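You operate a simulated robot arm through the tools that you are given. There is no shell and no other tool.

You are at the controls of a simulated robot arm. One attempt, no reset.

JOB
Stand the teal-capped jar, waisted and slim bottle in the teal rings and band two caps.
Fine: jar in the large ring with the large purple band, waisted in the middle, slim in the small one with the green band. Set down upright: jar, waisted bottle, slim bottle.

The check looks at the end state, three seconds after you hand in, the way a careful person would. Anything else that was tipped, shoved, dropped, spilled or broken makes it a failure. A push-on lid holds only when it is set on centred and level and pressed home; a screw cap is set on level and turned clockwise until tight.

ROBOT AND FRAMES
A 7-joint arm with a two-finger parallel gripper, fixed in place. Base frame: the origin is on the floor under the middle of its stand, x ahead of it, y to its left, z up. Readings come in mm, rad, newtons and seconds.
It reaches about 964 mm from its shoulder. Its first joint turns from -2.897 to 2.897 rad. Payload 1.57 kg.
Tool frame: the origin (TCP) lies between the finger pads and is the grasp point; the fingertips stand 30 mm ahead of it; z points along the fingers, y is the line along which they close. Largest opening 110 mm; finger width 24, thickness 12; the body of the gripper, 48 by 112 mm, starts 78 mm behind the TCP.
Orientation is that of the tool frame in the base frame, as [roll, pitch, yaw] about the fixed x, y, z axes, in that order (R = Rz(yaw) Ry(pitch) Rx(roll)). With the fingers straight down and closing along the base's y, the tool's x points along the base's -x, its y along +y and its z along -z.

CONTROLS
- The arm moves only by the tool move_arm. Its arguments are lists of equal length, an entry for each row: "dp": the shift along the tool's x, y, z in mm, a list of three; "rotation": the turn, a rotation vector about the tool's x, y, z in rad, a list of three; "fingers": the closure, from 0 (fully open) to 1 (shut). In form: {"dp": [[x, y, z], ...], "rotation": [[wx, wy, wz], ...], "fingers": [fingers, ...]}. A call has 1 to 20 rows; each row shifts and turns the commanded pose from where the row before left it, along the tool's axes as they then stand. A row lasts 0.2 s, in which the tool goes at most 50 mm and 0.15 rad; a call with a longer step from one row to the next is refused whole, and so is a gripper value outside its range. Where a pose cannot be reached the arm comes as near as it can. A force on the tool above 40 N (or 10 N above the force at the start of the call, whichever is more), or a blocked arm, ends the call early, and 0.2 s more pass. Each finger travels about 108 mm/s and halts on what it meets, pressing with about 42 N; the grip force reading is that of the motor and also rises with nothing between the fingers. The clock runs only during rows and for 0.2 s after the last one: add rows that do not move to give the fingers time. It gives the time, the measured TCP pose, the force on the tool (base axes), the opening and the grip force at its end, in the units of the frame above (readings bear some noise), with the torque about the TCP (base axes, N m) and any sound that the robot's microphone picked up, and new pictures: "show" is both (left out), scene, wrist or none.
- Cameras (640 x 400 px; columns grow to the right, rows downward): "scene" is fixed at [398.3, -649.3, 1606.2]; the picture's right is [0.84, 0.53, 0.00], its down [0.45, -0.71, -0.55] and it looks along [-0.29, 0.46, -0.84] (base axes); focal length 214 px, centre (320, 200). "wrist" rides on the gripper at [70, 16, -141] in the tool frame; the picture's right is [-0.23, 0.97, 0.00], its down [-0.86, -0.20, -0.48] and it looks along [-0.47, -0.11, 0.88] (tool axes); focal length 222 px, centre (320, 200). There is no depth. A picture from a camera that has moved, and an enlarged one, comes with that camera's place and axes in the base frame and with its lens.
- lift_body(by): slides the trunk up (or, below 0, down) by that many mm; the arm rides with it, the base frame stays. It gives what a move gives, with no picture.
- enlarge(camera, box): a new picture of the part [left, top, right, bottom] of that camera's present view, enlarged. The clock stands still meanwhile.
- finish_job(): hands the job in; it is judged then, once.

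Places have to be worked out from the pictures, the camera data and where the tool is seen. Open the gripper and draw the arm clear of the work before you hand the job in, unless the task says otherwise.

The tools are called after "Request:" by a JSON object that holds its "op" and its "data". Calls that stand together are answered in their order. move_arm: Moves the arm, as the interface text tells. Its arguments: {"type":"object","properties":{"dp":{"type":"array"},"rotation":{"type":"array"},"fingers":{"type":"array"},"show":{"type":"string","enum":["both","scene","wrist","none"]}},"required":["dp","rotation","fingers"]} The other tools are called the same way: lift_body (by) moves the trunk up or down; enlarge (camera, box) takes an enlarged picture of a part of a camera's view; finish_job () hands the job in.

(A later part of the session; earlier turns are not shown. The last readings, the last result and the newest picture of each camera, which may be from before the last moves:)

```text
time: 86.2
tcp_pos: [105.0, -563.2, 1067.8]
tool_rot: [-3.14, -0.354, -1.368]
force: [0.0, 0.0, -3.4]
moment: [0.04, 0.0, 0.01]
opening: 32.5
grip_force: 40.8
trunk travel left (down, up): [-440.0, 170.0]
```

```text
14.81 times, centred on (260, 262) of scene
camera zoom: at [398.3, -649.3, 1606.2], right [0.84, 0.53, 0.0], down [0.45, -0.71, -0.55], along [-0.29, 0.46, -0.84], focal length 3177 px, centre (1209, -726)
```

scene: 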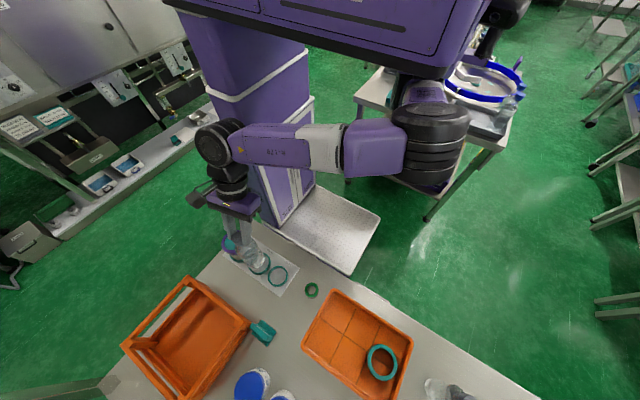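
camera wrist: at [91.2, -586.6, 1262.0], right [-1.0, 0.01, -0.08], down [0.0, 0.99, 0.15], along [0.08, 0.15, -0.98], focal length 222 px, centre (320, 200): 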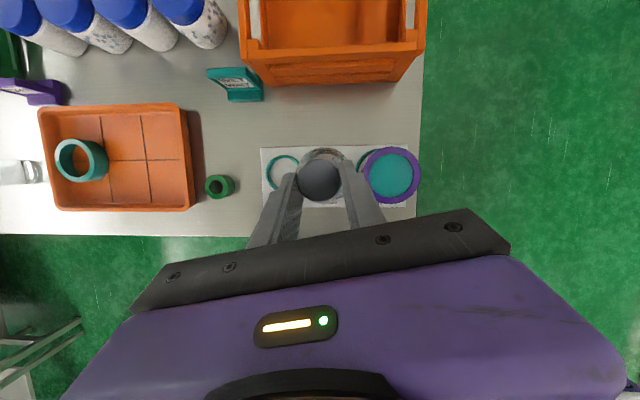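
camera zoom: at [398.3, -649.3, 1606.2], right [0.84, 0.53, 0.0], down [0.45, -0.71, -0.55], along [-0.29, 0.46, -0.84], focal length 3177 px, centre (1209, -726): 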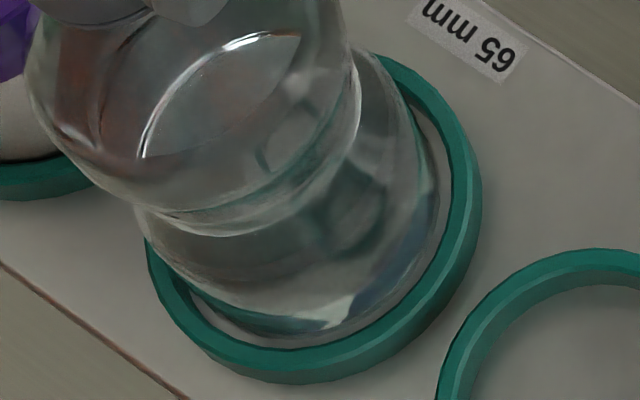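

The gaps look even, about 2 mm on the right and bottom. I'll lower 6 mm into the ring.

Request:
{"op": "move_arm", "data": {"dp": [[-1.0, 0, 2.8], [-1.0, 0, 2.8], [0, 0, 0], [0, 0, 0]], "rotation": [[0, 0, 0], [0, 0, 0], [0, 0, 0], [0, 0, 0]], "fingers": [1, 1, 1, 1], "show": "none"}}

Request:
{"op": "enlarge", "data": {"camera": "scene", "box": [242, 249, 278, 276]}}

```text
time: 87.2
tcp_pos: [104.5, -564.6, 1061.7]
tool_rot: [-3.141, -0.352, -1.367]
force: [-0.1, 0.2, -2.9]
moment: [0.04, 0.04, -0.01]
opening: 32.1
grip_force: 40.7
trunk travel left (down, up): [-440.0, 170.0]
```

```text
14.81 times, centred on (260, 262) of scene
camera zoom: at [398.3, -649.3, 1606.2], right [0.84, 0.53, 0.0], down [0.45, -0.71, -0.55], along [-0.29, 0.46, -0.84], focal length 3177 px, centre (1209, -726)
```

zoom: 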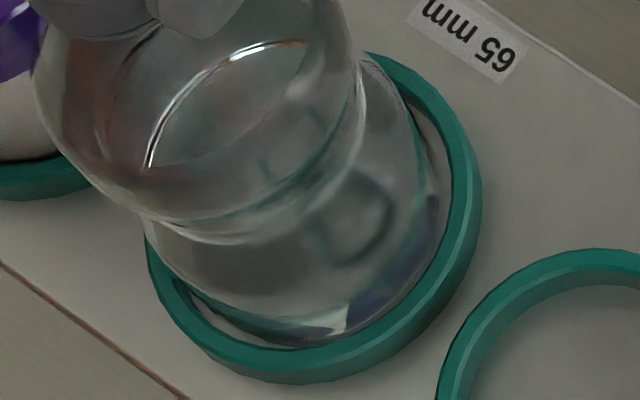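

The base is inside the ring with no side forces. I'll keep lowering to the plate.

Request:
{"op": "move_arm", "data": {"dp": [[-0.7, 0, 1.9], [-0.7, 0, 1.9], [0, 0, 0], [0, 0, 0]], "rotation": [[0, 0, 0], [0, 0, 0], [0, 0, 0], [0, 0, 0]], "fingers": [1, 1, 1, 1], "show": "none"}}

Request:
{"op": "enlarge", "data": {"camera": "scene", "box": [242, 249, 278, 276]}}

```text
time: 88.2
tcp_pos: [104.7, -563.7, 1057.4]
tool_rot: [3.14, -0.352, -1.37]
force: [0.3, -0.5, -3.5]
moment: [0.0, 0.0, 0.01]
opening: 31.9
grip_force: 40.6
trunk travel left (down, up): [-440.0, 170.0]
```

```text
14.81 times, centred on (260, 262) of scene
camera zoom: at [398.3, -649.3, 1606.2], right [0.84, 0.53, 0.0], down [0.45, -0.71, -0.55], along [-0.29, 0.46, -0.84], focal length 3177 px, centre (1209, -726)
```

zoom: 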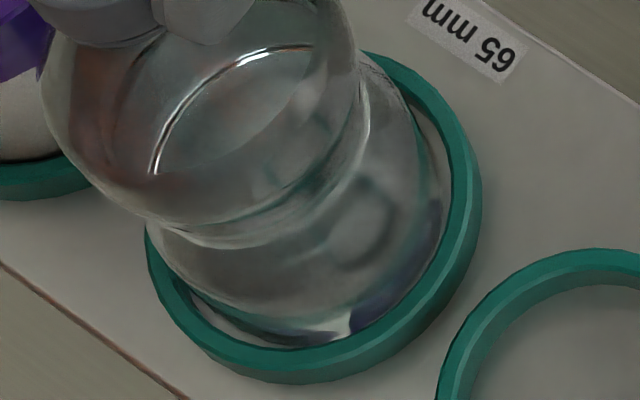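

No contact yet at z = 1057. I'll lower 3 mm more to find the plate.

Request:
{"op": "move_arm", "data": {"dp": [[-0.5, 0, 1.4], [-0.5, 0, 1.4], [0, 0, 0], [0, 0, 0]], "rotation": [[0, 0, 0], [0, 0, 0], [0, 0, 0], [0, 0, 0]], "fingers": [1, 1, 1, 1], "show": "none"}}

```text
time: 89.2
tcp_pos: [104.8, -565.3, 1056.7]
tool_rot: [3.139, -0.358, -1.367]
force: [4.0, 2.2, 27.7]
moment: [0.11, -0.53, 0.05]
opening: 32.1
grip_force: 41.0
trunk travel left (down, up): [-440.0, 170.0]
```

Firm contact at z = 1056.7 means the base is on the plate. I'll ease up 1 mm to relax the force, then open.

Request:
{"op": "move_arm", "data": {"dp": [[0.4, 0, -1.1], [0, 0, 0], [0, 0, 0]], "rotation": [[0, 0, 0], [0, 0, 0], [0, 0, 0]], "fingers": [1, 1, 1], "show": "none"}}

Request:
{"op": "enlarge", "data": {"camera": "scene", "box": [225, 225, 281, 275]}}

```text
time: 90.0
tcp_pos: [104.9, -564.2, 1056.7]
tool_rot: [3.14, -0.355, -1.369]
force: [2.5, -5.4, 23.4]
moment: [-0.84, -0.6, -0.01]
opening: 32.1
grip_force: 39.9
trunk travel left (down, up): [-440.0, 170.0]
```

```text
8.00 times, centred on (253, 250) of scene
camera zoom: at [398.3, -649.3, 1606.2], right [0.84, 0.53, 0.0], down [0.45, -0.71, -0.55], along [-0.29, 0.46, -0.84], focal length 1716 px, centre (856, -200)
```

zoom: 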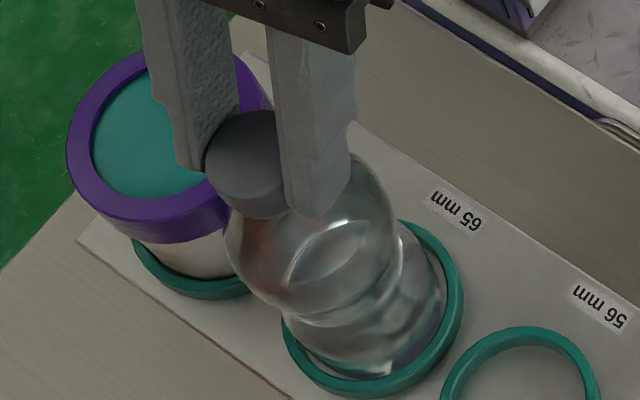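

There's still about 23 N, so I'll ease up 2 mm more before releasing.

Request:
{"op": "move_arm", "data": {"dp": [[0.7, 0, -1.9], [0, 0, 0], [0, 0, 0]], "rotation": [[0, 0, 0], [0, 0, 0], [0, 0, 0]], "fingers": [1, 1, 1], "show": "none"}}

```text
time: 90.8
tcp_pos: [103.8, -562.9, 1056.9]
tool_rot: [3.141, -0.35, -1.369]
force: [0.0, -2.9, 2.3]
moment: [-0.53, 0.17, 0.01]
opening: 32.4
grip_force: 40.6
trunk travel left (down, up): [-440.0, 170.0]
```

The load is nearly neutral, so I'll open the fingers and let the bottle settle.

Request:
{"op": "move_arm", "data": {"dp": [[0, 0, 0], [0, 0, 0], [0, 0, 0], [0, 0, 0]], "rotation": [[0, 0, 0], [0, 0, 0], [0, 0, 0], [0, 0, 0]], "fingers": [0.68, 0.6, 0.5, 0.45], "show": "wrist"}}

Request:
{"op": "enlarge", "data": {"camera": "scene", "box": [225, 225, 281, 275]}}

```text
time: 91.8
tcp_pos: [104.5, -562.5, 1057.8]
tool_rot: [3.142, -0.351, -1.368]
force: [-0.4, -0.8, -0.2]
moment: [0.01, 0.0, 0.03]
opening: 60.4
grip_force: 0.1
trunk travel left (down, up): [-440.0, 170.0]
camera wrist: at [91.9, -583.7, 1214.9], right [-1.0, 0.01, -0.08], down [0.0, 0.99, 0.15], along [0.08, 0.15, -0.98], focal length 222 px, centre (320, 200)
```

wrist: 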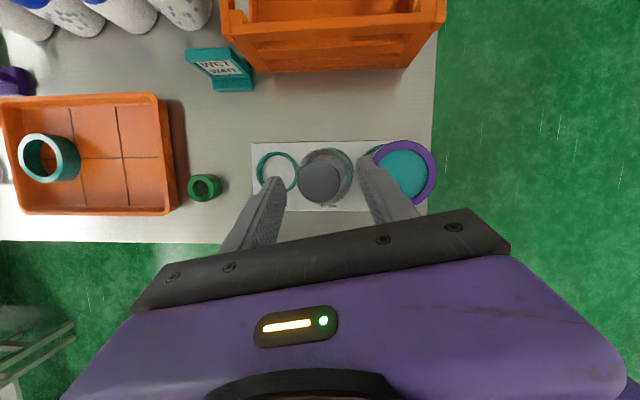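

```text
8.00 times, centred on (253, 250) of scene
camera zoom: at [398.3, -649.3, 1606.2], right [0.84, 0.53, 0.0], down [0.45, -0.71, -0.55], along [-0.29, 0.46, -0.84], focal length 1716 px, centre (856, -200)
```

zoom: 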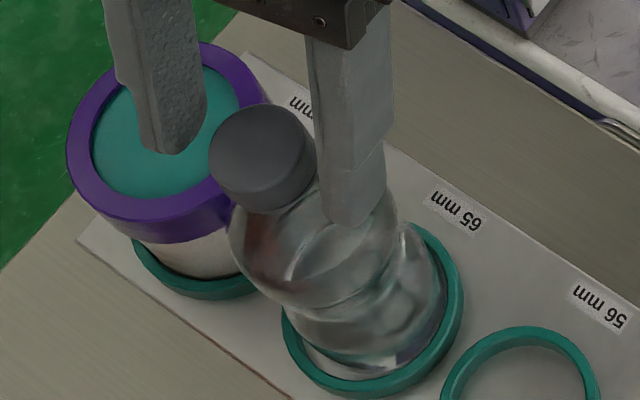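

The waisted bottle is free-standing in ring 2. I'll rise straight up and travel back toward the slim bottle.

Request:
{"op": "move_arm", "data": {"dp": [[5, 0, -14], [11.4, 0, -31.3], [11.4, 0, -31.3], [7, 0, -18], [4, -41.3, 1.46], [4, -41.3, 1.46], [4, -41.3, 1.46], [4, -41.3, 1.46], [4, -41.3, 1.46], [4, -41.3, 1.46], [4, -41.3, 1.46], [4, -41.3, 1.46], [4, -41.3, 1.46], [4, -41.3, 1.46], [4, -41.3, 1.46], [4, -41.3, 1.46], [0, 0, 0]], "rotation": [[0, 0, 0], [0, 0, 0], [0, 0, 0], [0, 0, 0], [0, 0, 0], [0, 0, 0], [0, 0, 0], [0, 0, 0], [0, 0, 0], [0, 0, 0], [0, 0, 0], [0, 0, 0], [0, 0, 0], [0, 0, 0], [0, 0, 0], [0, 0, 0], [0, 0, 0]], "fingers": [0.45, 0.45, 0.45, 0.45, 0.45, 0.45, 0.45, 0.45, 0.45, 0.45, 0.45, 0.45, 0.45, 0.45, 0.45, 0.45, 0.45], "show": "both"}}

Request:
{"op": "enlarge", "data": {"camera": "scene", "box": [222, 225, 292, 285]}}

```text
time: 95.3
tcp_pos: [601.7, -514.8, 1160.3]
tool_rot: [-3.141, -0.352, -1.369]
force: [-0.5, 0.1, 0.2]
moment: [-0.02, 0.01, 0.0]
opening: 60.5
grip_force: 0.1
trunk travel left (down, up): [-440.0, 170.0]
camera wrist: at [588.9, -535.3, 1317.6], right [-1.0, 0.01, -0.08], down [0.0, 0.99, 0.15], along [0.08, 0.15, -0.98], focal length 222 px, centre (320, 200)
```

scene: 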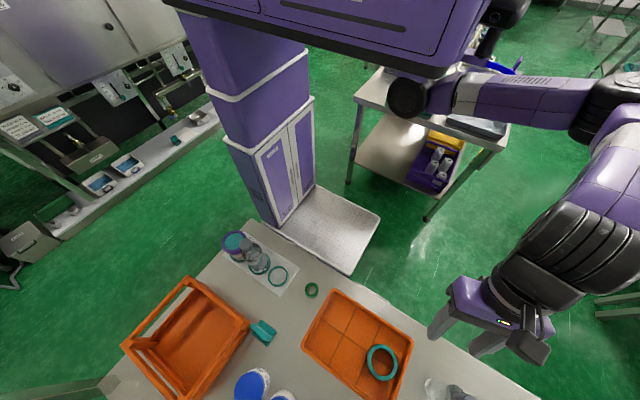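
wrist: 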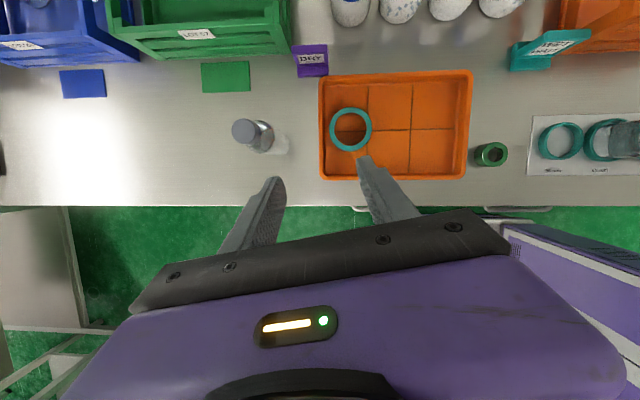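

```text
6.67 times, centred on (257, 255) of scene
camera zoom: at [398.3, -649.3, 1606.2], right [0.84, 0.53, 0.0], down [0.45, -0.71, -0.55], along [-0.29, 0.46, -0.84], focal length 1430 px, centre (740, -167)
```

zoom: 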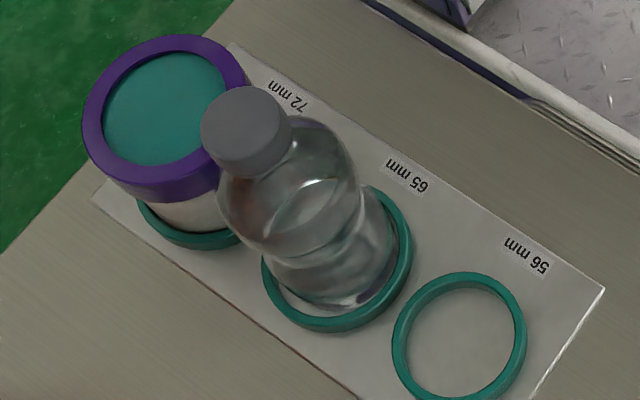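

Both placed items stand well. I'll move to hover above the slim bottle for a precise look.

Request:
{"op": "move_arm", "data": {"dp": [[16, -32, 20], [16, -32, 20], [16, -32, 20], [0, 0, 0], [0, 0, 0]], "rotation": [[0, 0, 0], [0, 0, 0], [0, 0, 0], [0, 0, 0], [0, 0, 0]], "fingers": [0.45, 0.45, 0.45, 0.45, 0.45], "show": "none"}}

Request:
{"op": "enlarge", "data": {"camera": "wrist", "box": [240, 110, 400, 235]}}

```text
time: 96.5
tcp_pos: [709.3, -560.7, 1119.3]
tool_rot: [3.141, -0.352, -1.37]
force: [-0.2, -0.4, 1.4]
moment: [0.03, 0.02, 0.03]
opening: 60.6
grip_force: 0.0
trunk travel left (down, up): [-440.0, 170.0]
```

```text
3.20 times, centred on (320, 172) of wrist
camera zoom: at [697.2, -581.1, 1276.0], right [-1.0, 0.01, -0.08], down [0.0, 0.99, 0.15], along [0.08, 0.15, -0.98], focal length 711 px, centre (320, 288)
```

zoom: 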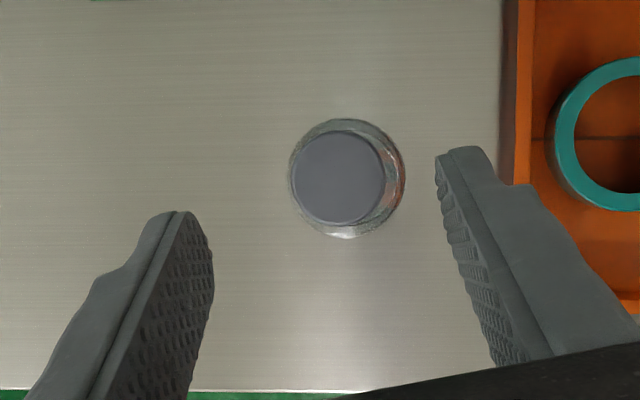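

The slim cap centre is at about (710.4,-580.7) with its top near z ≈ 1026. I'll come down to z ≈ 1065 and check scale and alignment.

Request:
{"op": "move_arm", "data": {"dp": [[-3.65, 1.5, 27.4], [-3.65, 1.5, 27.4], [0, 0, 0], [0, 0, 0]], "rotation": [[0, 0, 0], [0, 0, 0], [0, 0, 0], [0, 0, 0]], "fingers": [0.45, 0.45, 0.45, 0.45], "show": "none"}}

Request:
{"op": "enlarge", "data": {"camera": "wrist", "box": [240, 110, 400, 235]}}

```text
time: 97.5
tcp_pos: [708.7, -570.8, 1065.8]
tool_rot: [3.141, -0.352, -1.368]
force: [-0.3, 0.4, -0.5]
moment: [0.0, 0.0, 0.01]
opening: 60.5
grip_force: 0.0
trunk travel left (down, up): [-440.0, 170.0]
```

```text
3.20 times, centred on (320, 172) of wrist
camera zoom: at [695.6, -591.6, 1222.8], right [-1.0, 0.01, -0.08], down [0.0, 0.99, 0.15], along [0.08, 0.15, -0.98], focal length 711 px, centre (320, 288)
```

zoom: 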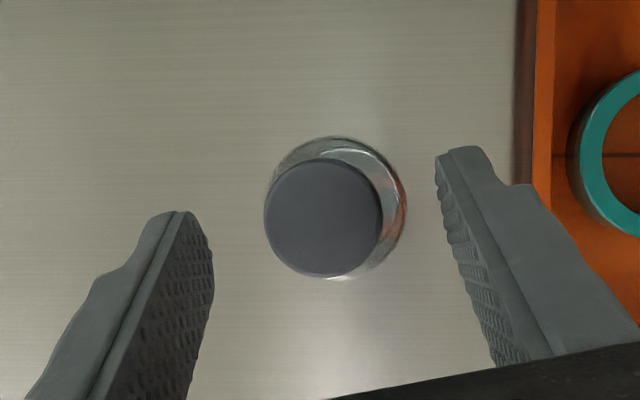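

The slim cap top is at about z = 1027 (the scene view agrees). I'll make the final descent with the cap near the fingertips.

Request:
{"op": "move_arm", "data": {"dp": [[-4, -0.1, 13.5], [-3.9, -0.1, 13.5], [0, 0, 0], [0, 0, 0]], "rotation": [[0, 0, 0], [0, 0, 0], [0, 0, 0], [0, 0, 0]], "fingers": [0.45, 0.45, 0.45, 0.45], "show": "none"}}

Request:
{"op": "enlarge", "data": {"camera": "wrist", "box": [240, 110, 400, 235]}}

Request:
{"op": "enlarge", "data": {"camera": "scene", "box": [400, 340, 480, 400]}}

```text
time: 98.5
tcp_pos: [707.0, -572.8, 1039.1]
tool_rot: [-3.141, -0.354, -1.369]
force: [-0.4, 0.0, -0.2]
moment: [-0.07, 0.0, 0.02]
opening: 60.3
grip_force: 0.0
trunk travel left (down, up): [-440.0, 170.0]
```

```text
3.20 times, centred on (320, 172) of wrist
camera zoom: at [695.6, -593.5, 1194.9], right [-1.0, 0.01, -0.08], down [0.0, 0.99, 0.15], along [0.08, 0.15, -0.98], focal length 711 px, centre (320, 288)
```

zoom: 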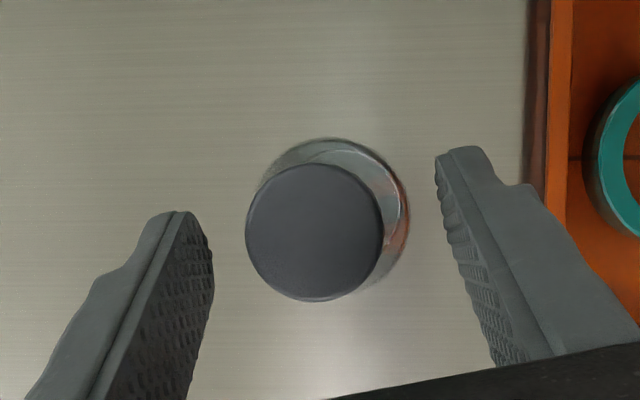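

```text
6.67 times, centred on (440, 370) of scene
camera zoom: at [398.3, -649.3, 1606.2], right [0.84, 0.53, 0.0], down [0.45, -0.71, -0.55], along [-0.29, 0.46, -0.84], focal length 1430 px, centre (-480, -933)
```

zoom: 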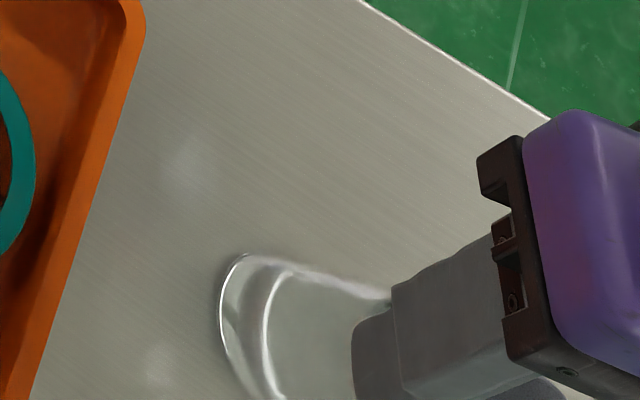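

The picture matches the waisted grasp geometry exactly, so I'll close on the slim cap.

Request:
{"op": "move_arm", "data": {"dp": [[0, 0, 0], [0, 0, 0], [0, 0, 0], [0, 0, 0], [0, 0, 0]], "rotation": [[0, 0, 0], [0, 0, 0], [0, 0, 0], [0, 0, 0], [0, 0, 0]], "fingers": [0.55, 0.65, 1, 1, 1], "show": "none"}}

Request:
{"op": "enlarge", "data": {"camera": "wrist", "box": [240, 110, 400, 235]}}

```text
time: 99.8
tcp_pos: [709.0, -573.0, 1037.7]
tool_rot: [-3.141, -0.351, -1.368]
force: [1.7, -0.6, 0.5]
moment: [-0.03, -0.12, 0.01]
opening: 31.9
grip_force: 40.3
trunk travel left (down, up): [-440.0, 170.0]
```

```text
3.20 times, centred on (320, 172) of wrist
camera zoom: at [695.7, -593.5, 1194.9], right [-1.0, 0.01, -0.08], down [0.0, 0.99, 0.15], along [0.08, 0.15, -0.98], focal length 711 px, centre (320, 288)
```

zoom: 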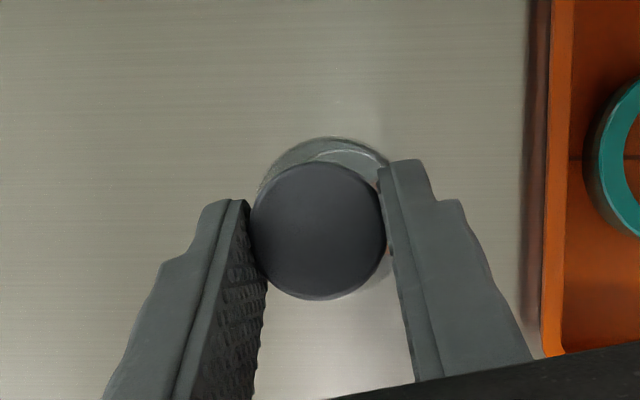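

Gripped at 31.9 mm. I'll lift straight up 110 mm and carry the slim bottle toward ring 3.

Request:
{"op": "move_arm", "data": {"dp": [[4.8, 0, -12.9], [9.5, 0, -25.8], [9.5, 0, -25.8], [9.5, 0, -25.8], [4.6, 0, -13], [-9.9, 42.8, -0.25], [-9.9, 42.8, -0.25], [-9.9, 42.8, -0.25], [-9.9, 42.8, -0.25], [-9.9, 42.8, -0.25], [-9.9, 42.8, -0.25], [-9.9, 42.8, -0.25], [-9.9, 42.8, -0.25], [-9.9, 42.8, -0.25], [-9.9, 42.8, -0.25], [0, 0, 0]], "rotation": [[0, 0, 0], [0, 0, 0], [0, 0, 0], [0, 0, 0], [0, 0, 0], [0, 0, 0], [0, 0, 0], [0, 0, 0], [0, 0, 0], [0, 0, 0], [0, 0, 0], [0, 0, 0], [0, 0, 0], [0, 0, 0], [0, 0, 0], [0, 0, 0]], "fingers": [1, 1, 1, 1, 1, 1, 1, 1, 1, 1, 1, 1, 1, 1, 1, 1], "show": "both"}}

```text
time: 103.2
tcp_pos: [268.4, -567.2, 1114.3]
tool_rot: [3.141, -0.353, -1.369]
force: [0.4, 0.3, -2.0]
moment: [0.0, 0.02, 0.01]
opening: 31.9
grip_force: 40.5
trunk travel left (down, up): [-440.0, 170.0]
camera wrist: at [256.0, -587.6, 1270.5], right [-1.0, 0.01, -0.08], down [0.0, 0.99, 0.15], along [0.08, 0.15, -0.98], focal length 222 px, centre (320, 200)
```

scene: 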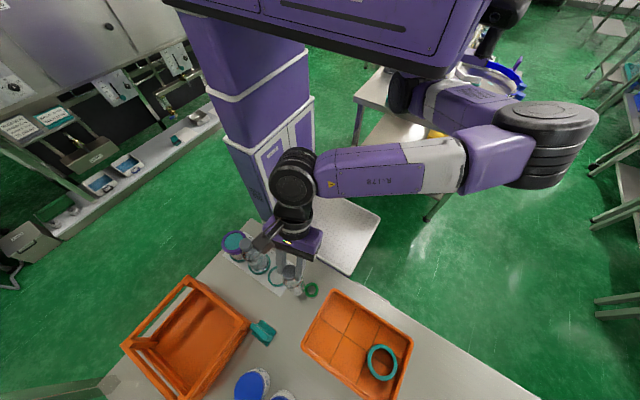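
wrist: 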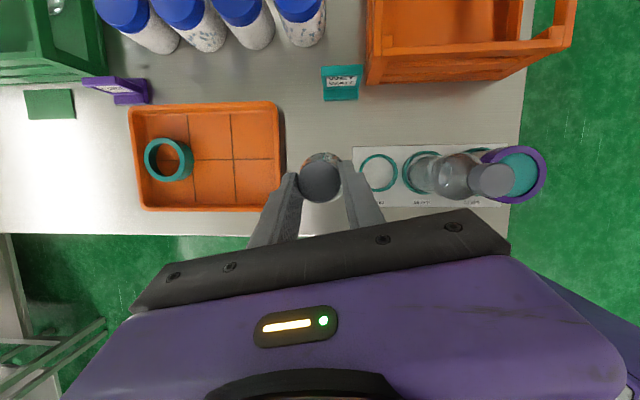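

I'll continue to hover above ring 3, using the offset found with the waisted bottle.

Request:
{"op": "move_arm", "data": {"dp": [[-8.9, 27.5, 4.9], [-8.9, 27.5, 4.9], [-8.9, 27.5, 4.9], [0, 0, 0], [0, 0, 0]], "rotation": [[0, 0, 0], [0, 0, 0], [0, 0, 0], [0, 0, 0], [0, 0, 0]], "fingers": [1, 1, 1, 1, 1], "show": "none"}}

Request:
{"op": "enlarge", "data": {"camera": "scene", "box": [245, 240, 305, 290]}}

```text
time: 104.3
tcp_pos: [185.2, -565.1, 1092.6]
tool_rot: [3.141, -0.351, -1.367]
force: [0.6, -0.6, -2.4]
moment: [0.02, 0.0, -0.01]
opening: 31.6
grip_force: 40.8
trunk travel left (down, up): [-440.0, 170.0]
```

```text
8.00 times, centred on (275, 265) of scene
camera zoom: at [398.3, -649.3, 1606.2], right [0.84, 0.53, 0.0], down [0.45, -0.71, -0.55], along [-0.29, 0.46, -0.84], focal length 1716 px, centre (680, -320)
```

zoom: 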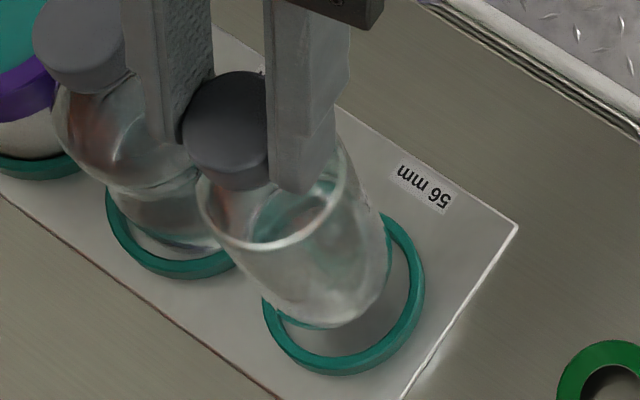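

I'll lower 28 mm and check the base against ring 3.

Request:
{"op": "move_arm", "data": {"dp": [[-4.8, 0, 13.1], [-4.8, 0, 13.1], [0, 0, 0], [0, 0, 0]], "rotation": [[0, 0, 0], [0, 0, 0], [0, 0, 0], [0, 0, 0]], "fingers": [1, 1, 1, 1], "show": "none"}}

Request:
{"op": "enlarge", "data": {"camera": "scene", "box": [258, 258, 294, 288]}}

```text
time: 105.3
tcp_pos: [185.5, -566.3, 1064.8]
tool_rot: [-3.142, -0.353, -1.367]
force: [-0.2, -0.2, -2.5]
moment: [0.0, -0.02, 0.02]
opening: 31.8
grip_force: 40.9
trunk travel left (down, up): [-440.0, 170.0]
```

```text
13.33 times, centred on (276, 273) of scene
camera zoom: at [398.3, -649.3, 1606.2], right [0.84, 0.53, 0.0], down [0.45, -0.71, -0.55], along [-0.29, 0.46, -0.84], focal length 2860 px, centre (907, -773)
```

zoom: 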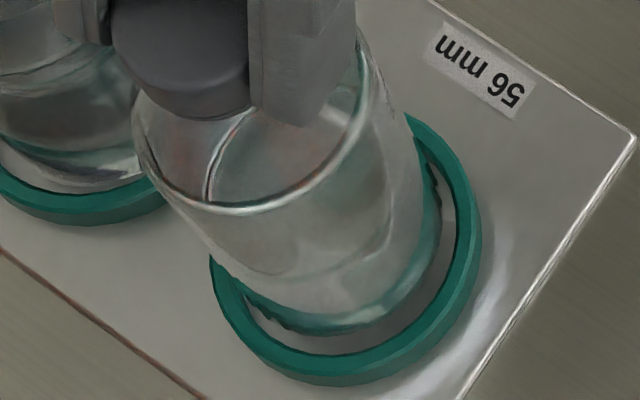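

The base is within about 1.2 mm of ring 3's centre. I'll shift +1 mm in x and lower 8 mm.

Request:
{"op": "move_arm", "data": {"dp": [[-1.3, -0.98, 3.8], [-1.3, 0, 3.8], [0, 0, 0], [0, 0, 0]], "rotation": [[0, 0, 0], [0, 0, 0], [0, 0, 0], [0, 0, 0]], "fingers": [1, 1, 1, 1], "show": "none"}}

Request:
{"op": "enlarge", "data": {"camera": "scene", "box": [260, 260, 292, 286]}}

```text
time: 106.3
tcp_pos: [185.9, -565.8, 1057.4]
tool_rot: [-3.141, -0.354, -1.369]
force: [0.8, 0.0, -3.0]
moment: [-0.01, -0.01, 0.0]
opening: 31.7
grip_force: 40.7
trunk travel left (down, up): [-440.0, 170.0]
```

```text
15.38 times, centred on (276, 273) of scene
camera zoom: at [398.3, -649.3, 1606.2], right [0.84, 0.53, 0.0], down [0.45, -0.71, -0.55], along [-0.29, 0.46, -0.84], focal length 3300 px, centre (997, -923)
```

zoom: 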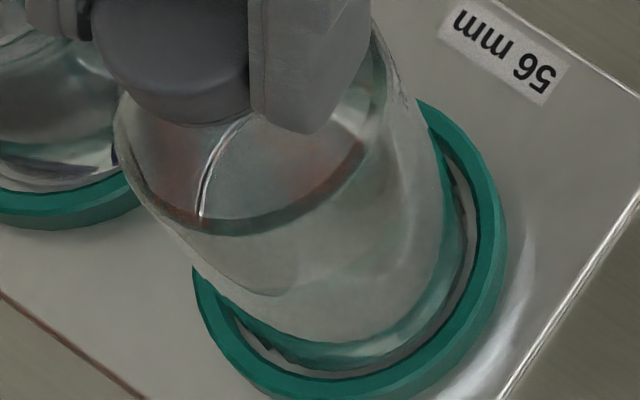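

The gaps are about 1.9 mm right and 1.3 mm at the bottom. I'll make a tiny +y correction and lower into the ring.

Request:
{"op": "move_arm", "data": {"dp": [[-1.24, 0.1, 2.74], [-1.24, 0, 2.74], [0, 0, 0], [0, 0, 0]], "rotation": [[0, 0, 0], [0, 0, 0], [0, 0, 0], [0, 0, 0]], "fingers": [1, 1, 1, 1], "show": "none"}}

Request:
{"op": "enlarge", "data": {"camera": "scene", "box": [260, 260, 292, 286]}}

```text
time: 107.3
tcp_pos: [186.1, -564.7, 1049.2]
tool_rot: [3.142, -0.353, -1.369]
force: [-0.4, -0.9, -2.3]
moment: [-0.02, 0.04, -0.02]
opening: 31.9
grip_force: 40.4
trunk travel left (down, up): [-440.0, 170.0]
```

```text
15.38 times, centred on (276, 273) of scene
camera zoom: at [398.3, -649.3, 1606.2], right [0.84, 0.53, 0.0], down [0.45, -0.71, -0.55], along [-0.29, 0.46, -0.84], focal length 3300 px, centre (997, -923)
```

zoom: 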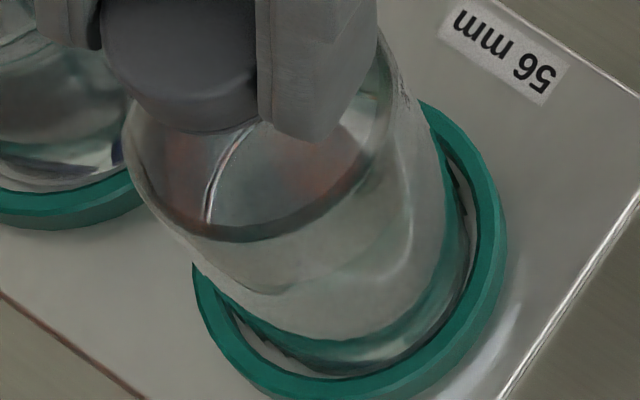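

The base is inside ring 3 with no side load. I'll lower toward the plate.

Request:
{"op": "move_arm", "data": {"dp": [[-0.7, 0, 1.9], [-0.7, 0, 1.9], [0, 0, 0], [0, 0, 0]], "rotation": [[0, 0, 0], [0, 0, 0], [0, 0, 0], [0, 0, 0]], "fingers": [1, 1, 1, 1], "show": "none"}}

```text
time: 108.3
tcp_pos: [185.7, -566.1, 1046.3]
tool_rot: [3.141, -0.352, -1.367]
force: [-0.5, 0.3, -2.6]
moment: [0.06, -0.01, -0.03]
opening: 31.5
grip_force: 40.3
trunk travel left (down, up): [-440.0, 170.0]
```

No contact yet. I'll lower another 3 mm in fine steps.

Request:
{"op": "move_arm", "data": {"dp": [[-0.35, 0, 0.95], [-0.35, 0, 0.95], [-0.35, 0, 0.95], [0, 0, 0]], "rotation": [[0, 0, 0], [0, 0, 0], [0, 0, 0], [0, 0, 0]], "fingers": [1, 1, 1, 1], "show": "none"}}

Request:
{"op": "enlarge", "data": {"camera": "scene", "box": [260, 260, 292, 286]}}

```text
time: 109.3
tcp_pos: [183.5, -565.9, 1044.1]
tool_rot: [-3.14, -0.352, -1.37]
force: [-0.7, -0.5, -2.0]
moment: [0.03, 0.02, 0.02]
opening: 31.8
grip_force: 40.6
trunk travel left (down, up): [-440.0, 170.0]
```

```text
15.38 times, centred on (276, 273) of scene
camera zoom: at [398.3, -649.3, 1606.2], right [0.84, 0.53, 0.0], down [0.45, -0.71, -0.55], along [-0.29, 0.46, -0.84], focal length 3300 px, centre (997, -923)
```

zoom: 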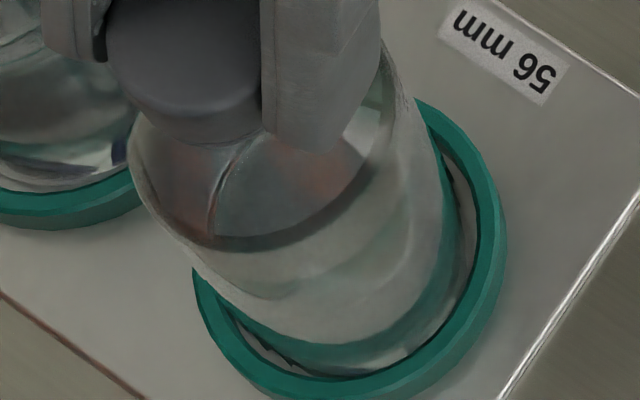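

Nearly down. I'll lower about 2 mm more.

Request:
{"op": "move_arm", "data": {"dp": [[-0.35, 0, 0.95], [-0.35, 0, 0.95], [0, 0, 0], [0, 0, 0]], "rotation": [[0, 0, 0], [0, 0, 0], [0, 0, 0], [0, 0, 0]], "fingers": [1, 1, 1, 1], "show": "none"}}

```text
time: 110.3
tcp_pos: [185.5, -564.8, 1041.3]
tool_rot: [-3.141, -0.353, -1.368]
force: [1.9, 1.3, 5.0]
moment: [0.14, -0.2, 0.01]
opening: 31.8
grip_force: 40.1
trunk travel left (down, up): [-440.0, 170.0]
```

Contact: the vertical force changed by about 7 N, so the slim bottle is on the plate. I'll open the fingers.

Request:
{"op": "move_arm", "data": {"dp": [[0, 0, 0], [0, 0, 0], [0, 0, 0], [0, 0, 0]], "rotation": [[0, 0, 0], [0, 0, 0], [0, 0, 0], [0, 0, 0]], "fingers": [0.68, 0.62, 0.55, 0.48], "show": "wrist"}}

Request:
{"op": "enlarge", "data": {"camera": "scene", "box": [232, 225, 302, 285]}}

```text
time: 111.3
tcp_pos: [186.2, -564.8, 1042.6]
tool_rot: [-3.141, -0.353, -1.37]
force: [-0.3, 0.4, 0.0]
moment: [-0.01, 0.03, 0.01]
opening: 57.2
grip_force: 0.1
trunk travel left (down, up): [-440.0, 170.0]
camera wrist: at [173.1, -585.8, 1198.3], right [-1.0, 0.01, -0.08], down [0.0, 0.99, 0.15], along [0.08, 0.15, -0.98], focal length 222 px, centre (320, 200)
```

wrist: 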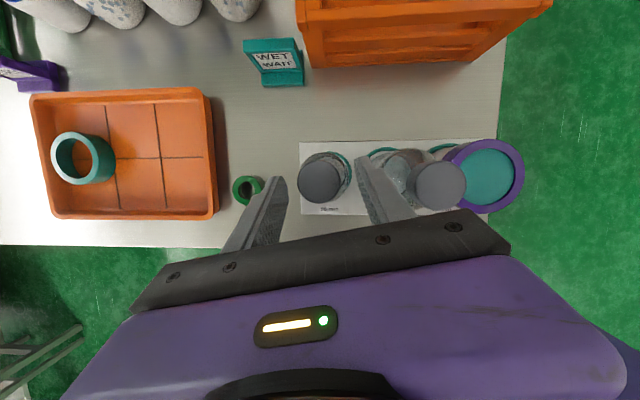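

```text
6.67 times, centred on (267, 255) of scene
camera zoom: at [398.3, -649.3, 1606.2], right [0.84, 0.53, 0.0], down [0.45, -0.71, -0.55], along [-0.29, 0.46, -0.84], focal length 1430 px, centre (673, -167)
```

zoom: 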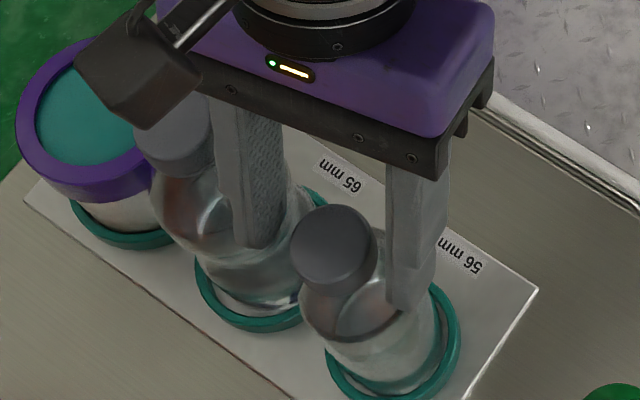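

The slim bottle stands in ring 3. I'll rise straight up, bring the tool vertical and turn it so the fingers close along y for the green band.

Request:
{"op": "move_arm", "data": {"dp": [[5, 0, -13.5], [9.5, 0, -25.8], [9.5, 0, -25.8], [9.5, 0, -25.8], [0, 0, 0], [0, 0, 0], [0, 0, 0], [0, 0, 0], [0, 0, 0], [0, 0, 0], [0, 0, 0], [0, 0, 0], [0, 0, 0], [0, 0, 0], [0, 0, 0], [0, 0, 0], [0, 0, 0], [0, 0, 0], [0, 0, 0], [0, 0, 0]], "rotation": [[0, 0, 0], [0, 0, 0], [0, 0, 0], [0, 0, 0], [0, -0.1176, 0], [0, -0.1176, 0], [0, -0.1176, 0], [0, 0, 0.1477], [0, 0, 0.1477], [0, 0, 0.1477], [0, 0, 0.1477], [0, 0, 0.1477], [0, 0, 0.1477], [0, 0, 0.1477], [0, 0, 0.1477], [0, 0, 0.1477], [0, 0, 0.1477], [0, 0, 0.1477], [0, 0, 0.1477], [0, 0, 0]], "fingers": [0.48, 0.48, 0.48, 0.48, 0.4, 0.4, 0.4, 0.4, 0.4, 0.4, 0.4, 0.4, 0.4, 0.4, 0.4, 0.4, 0.4, 0.4, 0.4, 0.4], "show": "both"}}

Request:
{"op": "enlarge", "data": {"camera": "scene", "box": [222, 225, 302, 290]}}

```text
time: 115.5
tcp_pos: [186.1, -565.4, 1138.7]
tool_rot: [-3.142, 0.002, -3.141]
force: [-0.9, -0.2, 0.9]
moment: [-0.02, 0.01, 0.01]
opening: 66.0
grip_force: 0.0
trunk travel left (down, up): [-440.0, 170.0]
camera wrist: at [116.3, -549.9, 1279.7], right [0.23, 0.97, 0.0], down [0.86, -0.2, 0.48], along [0.47, -0.11, -0.88], focal length 222 px, centre (320, 200)
```

scene: 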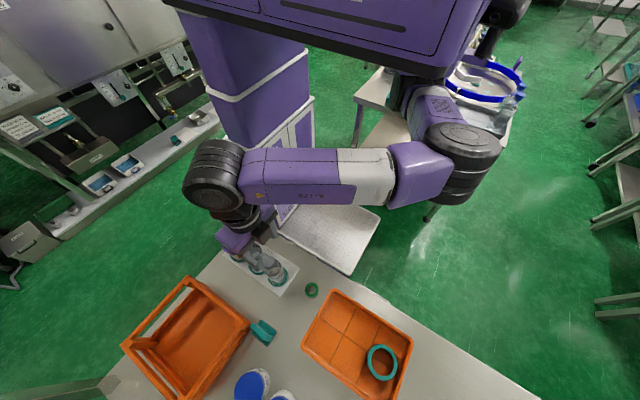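
wrist: 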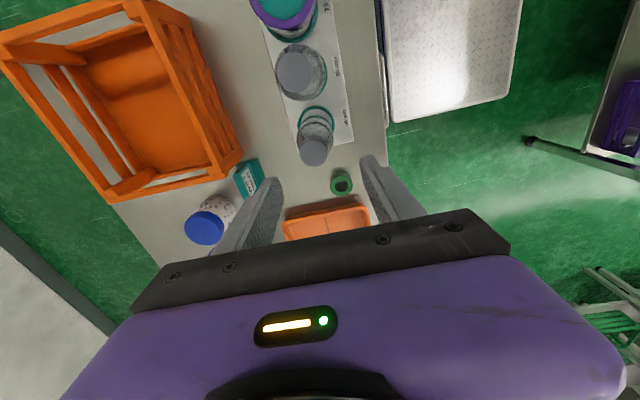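

```text
6.15 times, centred on (262, 258) of scene
camera zoom: at [398.3, -649.3, 1606.2], right [0.84, 0.53, 0.0], down [0.45, -0.71, -0.55], along [-0.29, 0.46, -0.84], focal length 1320 px, centre (677, -154)
```

zoom: 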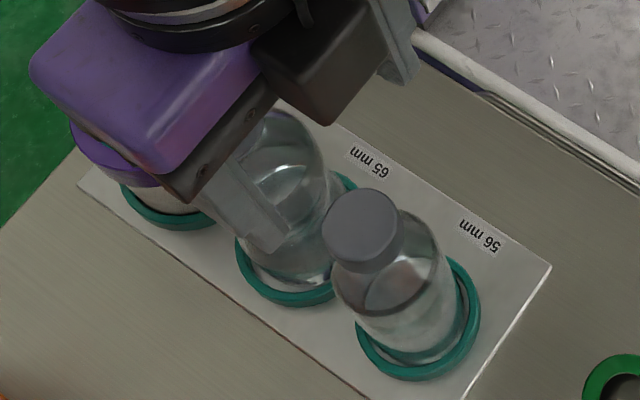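

All three stand in their rings. I'll move over near the green band and look at it closely.

Request:
{"op": "move_arm", "data": {"dp": [[-38, 5, 0], [-38, 5, 0], [-38, 5, 0], [0, 0, 40], [0, 0, 40], [0, 0, 40], [0, 0, 25], [0, 0, 0], [0, 0, 0]], "rotation": [[0, 0, 0], [0, 0, 0], [0, 0, 0], [0, 0, 0], [0, 0, 0], [0, 0, 0], [0, 0, 0], [0, 0, 0], [0, 0, 0]], "fingers": [0.4, 0.4, 0.4, 0.4, 0.4, 0.4, 0.4, 0.4, 0.4], "show": "wrist"}}

Request:
{"op": "enlarge", "data": {"camera": "wrist", "box": [240, 110, 400, 235]}}

```text
time: 117.5
tcp_pos: [300.9, -551.5, 994.1]
tool_rot: [3.14, 0.001, -3.14]
force: [0.5, -0.4, 0.4]
moment: [0.01, 0.01, 0.0]
opening: 65.8
grip_force: 0.0
trunk travel left (down, up): [-440.0, 170.0]
camera wrist: at [231.4, -536.1, 1135.4], right [0.23, 0.97, 0.0], down [0.86, -0.2, 0.48], along [0.47, -0.11, -0.88], focal length 222 px, centre (320, 200)
```

wrist: 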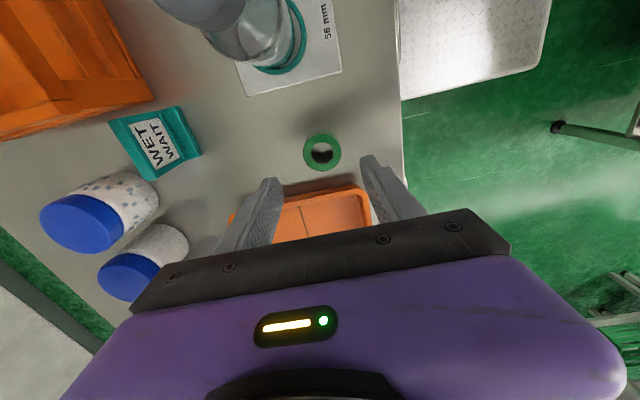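

```text
3.20 times, centred on (320, 172) of wrist
camera zoom: at [231.4, -536.1, 1135.4], right [0.23, 0.97, 0.0], down [0.86, -0.2, 0.48], along [0.47, -0.11, -0.88], focal length 711 px, centre (320, 288)
```

zoom: 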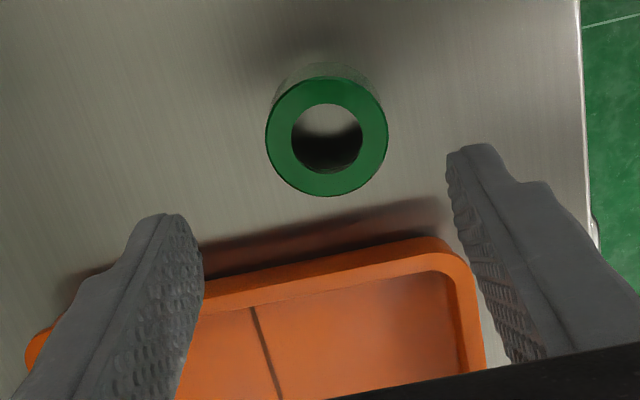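

The green band is at about (305.6,-550.9), top z ≈ 884 and 44.5 mm across. I'll descend over it and close with the fingertips about 8 mm above the table.

Request:
{"op": "move_arm", "data": {"dp": [[-4.2, 1.2, 30], [0, 0, 33], [0, 0, 33], [0, 0, 0], [0, 0, 0], [0, 0, 0], [0, 0, 0], [0, 0, 0], [0, 0, 0]], "rotation": [[0, 0, 0], [0, 0, 0], [0, 0, 0], [0, 0, 0], [0, 0, 0], [0, 0, 0], [0, 0, 0], [0, 0, 0], [0, 0, 0]], "fingers": [0.4, 0.4, 0.4, 0.4, 0.4, 0.5, 0.56, 1, 1], "show": "wrist"}}

Request:
{"op": "enlarge", "data": {"camera": "wrist", "box": [240, 110, 400, 235]}}

```text
time: 119.5
tcp_pos: [302.9, -547.2, 898.9]
tool_rot: [-3.141, 0.0, -3.139]
force: [0.7, -0.2, -0.4]
moment: [-0.03, -0.03, 0.01]
opening: 41.2
grip_force: 41.7
trunk travel left (down, up): [-440.0, 170.0]
camera wrist: at [234.2, -532.3, 1039.6], right [0.23, 0.97, 0.0], down [0.86, -0.2, 0.48], along [0.47, -0.11, -0.88], focal length 222 px, centre (320, 200)
```

wrist: 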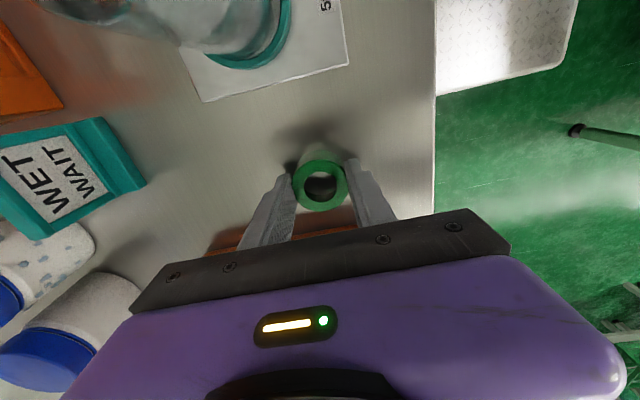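

```text
3.20 times, centred on (320, 172) of wrist
camera zoom: at [234.2, -532.3, 1039.6], right [0.23, 0.97, 0.0], down [0.86, -0.2, 0.48], along [0.47, -0.11, -0.88], focal length 711 px, centre (320, 288)
```

zoom: 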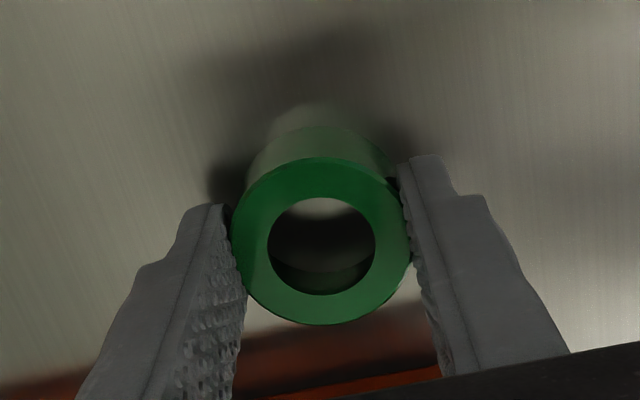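

Gripped at 41.2 mm. I'll check with the scene camera how the band sits in the fingers before lifting.

Request:
{"op": "enlarge", "data": {"camera": "scene", "box": [290, 265, 340, 310]}}

Request:
{"op": "enlarge", "data": {"camera": "wrist", "box": [280, 145, 360, 215]}}

```text
8.89 times, centred on (315, 288) of scene
camera zoom: at [398.3, -649.3, 1606.2], right [0.84, 0.53, 0.0], down [0.45, -0.71, -0.55], along [-0.29, 0.46, -0.84], focal length 1906 px, centre (364, -578)
```

zoom: 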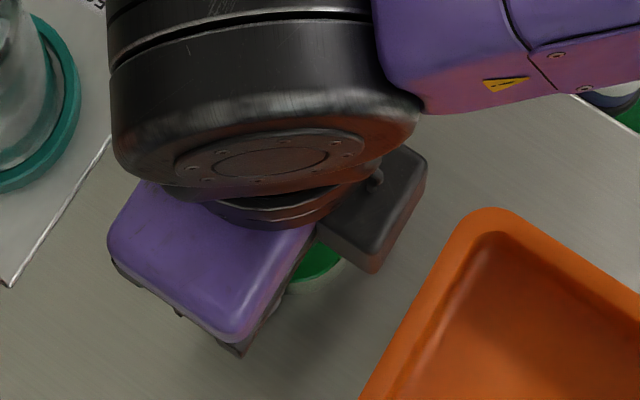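

```text
5.71 times, centred on (320, 180) of wrist
camera zoom: at [234.2, -532.3, 1039.6], right [0.23, 0.97, 0.0], down [0.86, -0.2, 0.48], along [0.47, -0.11, -0.88], focal length 1269 px, centre (320, 314)
```

zoom: 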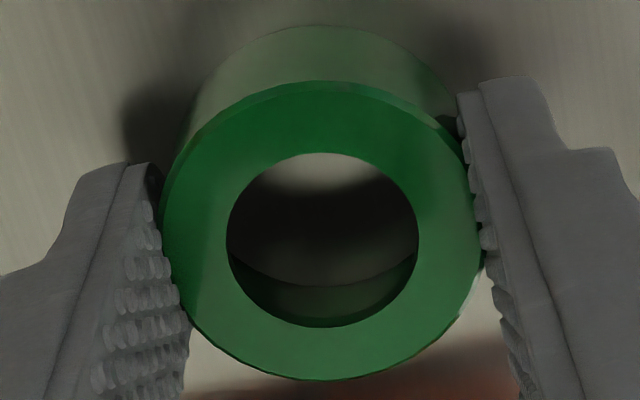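

The band is 25 mm tall, centred in the fingers and level. I'll lift it above cap height and carry it over the slim bottle.

Request:
{"op": "move_arm", "data": {"dp": [[0, 0, -20], [0, 0, -42], [0, 0, -42], [0, 0, -42], [0, 0, -44], [39.8, -8.8, 0], [39.8, -8.8, 0], [39.8, -8.8, 0], [0, 0, 0], [0, 0, 0]], "rotation": [[0, 0, 0], [0, 0, 0], [0, 0, 0], [0, 0, 0], [0, 0, 0], [0, 0, 0], [0, 0, 0], [0, 0, 0], [0, 0, 0], [0, 0, 0]], "fingers": [1, 1, 1, 1, 1, 1, 1, 1, 1, 1], "show": "both"}}

Request:
{"op": "enlarge", "data": {"camera": "wrist", "box": [260, 120, 380, 235]}}

Request:
{"op": "enlarge", "data": {"camera": "scene", "box": [235, 225, 295, 275]}}

```text
time: 121.8
tcp_pos: [186.1, -573.6, 1088.3]
tool_rot: [-3.141, 0.0, -3.139]
force: [0.5, 0.0, 0.3]
moment: [0.01, 0.02, -0.01]
opening: 40.6
grip_force: 41.8
trunk travel left (down, up): [-440.0, 170.0]
camera wrist: at [115.8, -558.5, 1229.7], right [0.23, 0.97, 0.0], down [0.86, -0.2, 0.48], along [0.47, -0.11, -0.88], focal length 222 px, centre (320, 200)
```

scene: 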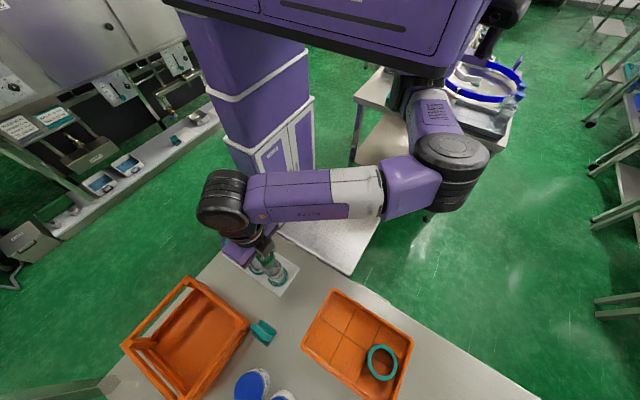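
wrist: 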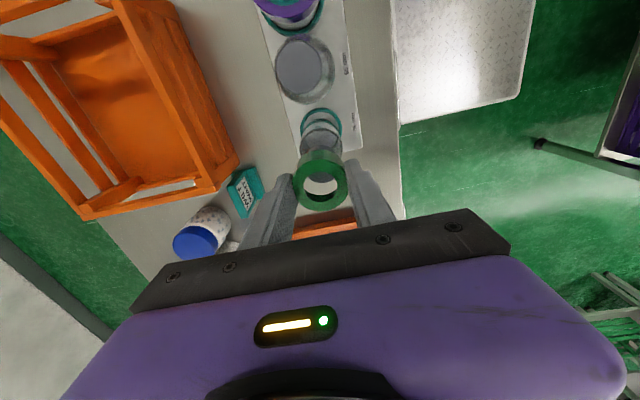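

```text
3.48 times, centred on (320, 178) of wrist
camera zoom: at [115.8, -558.5, 1229.7], right [0.23, 0.97, 0.0], down [0.86, -0.2, 0.48], along [0.47, -0.11, -0.88], focal length 773 px, centre (320, 278)
```

zoom: 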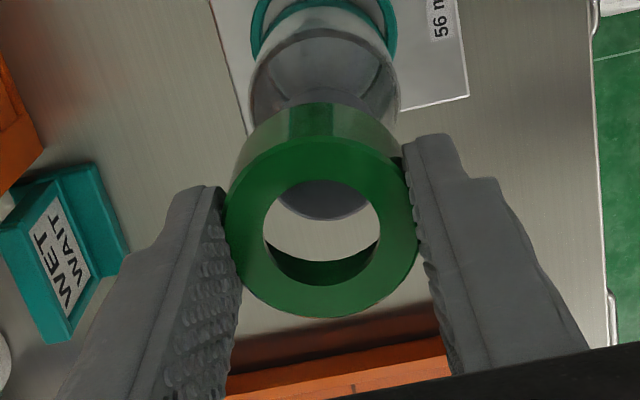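

```text
8.00 times, centred on (265, 250) of scene
camera zoom: at [398.3, -649.3, 1606.2], right [0.84, 0.53, 0.0], down [0.45, -0.71, -0.55], along [-0.29, 0.46, -0.84], focal length 1716 px, centre (760, -200)
```

zoom: 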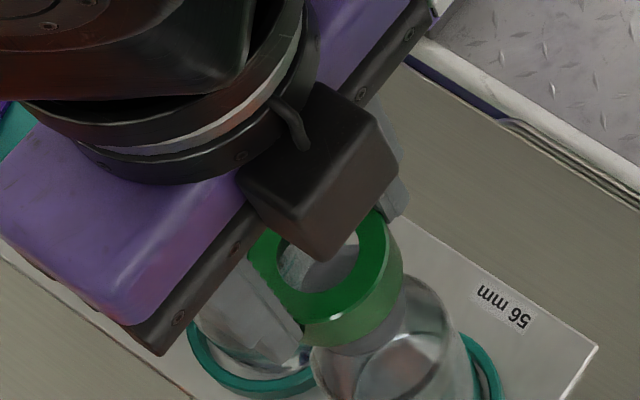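

The wrist view shows band and cap aligned to within about 0.5 mm. I'll lower to just above the cap and re-check.

Request:
{"op": "move_arm", "data": {"dp": [[0, 0, 7], [0, 0, 7], [0, 0, 0], [0, 0, 0]], "rotation": [[0, 0, 0], [0, 0, 0], [0, 0, 0], [0, 0, 0]], "fingers": [1, 1, 1, 1], "show": "none"}}

Request:
{"op": "enlarge", "data": {"camera": "wrist", "box": [280, 140, 360, 220]}}

Request:
{"op": "enlarge", "data": {"camera": "scene", "box": [255, 240, 295, 272]}}

```text
time: 122.8
tcp_pos: [185.0, -573.4, 1073.9]
tool_rot: [-3.141, 0.001, -3.14]
force: [0.1, -0.3, -0.2]
moment: [-0.01, 0.01, -0.03]
opening: 40.6
grip_force: 41.9
trunk travel left (down, up): [-440.0, 170.0]
```

```text
5.00 times, centred on (320, 180) of wrist
camera zoom: at [115.1, -559.1, 1215.4], right [0.23, 0.97, 0.0], down [0.86, -0.2, 0.48], along [0.47, -0.11, -0.88], focal length 1111 px, centre (320, 300)
```

zoom: 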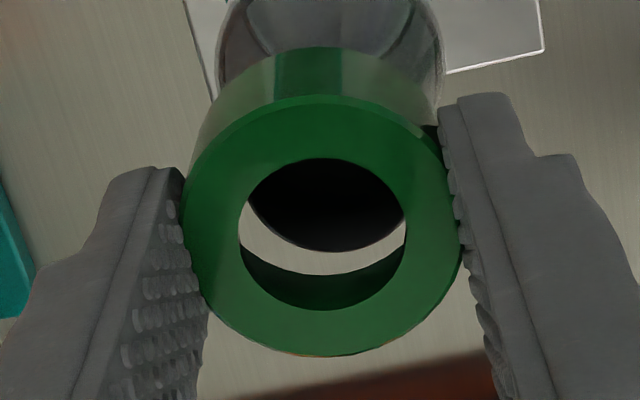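

```text
12.50 times, centred on (275, 256) of scene
camera zoom: at [398.3, -649.3, 1606.2], right [0.84, 0.53, 0.0], down [0.45, -0.71, -0.55], along [-0.29, 0.46, -0.84], focal length 2681 px, centre (882, -500)
```

zoom: 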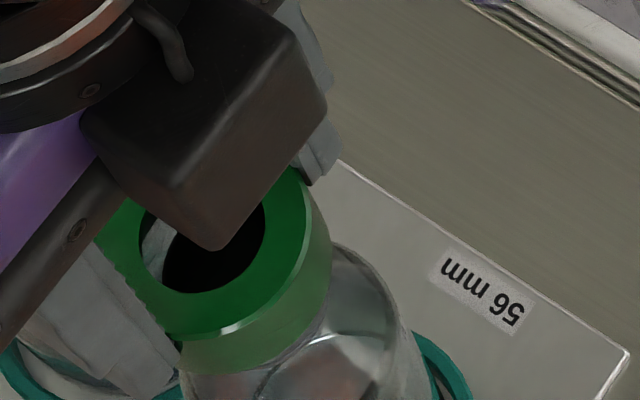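

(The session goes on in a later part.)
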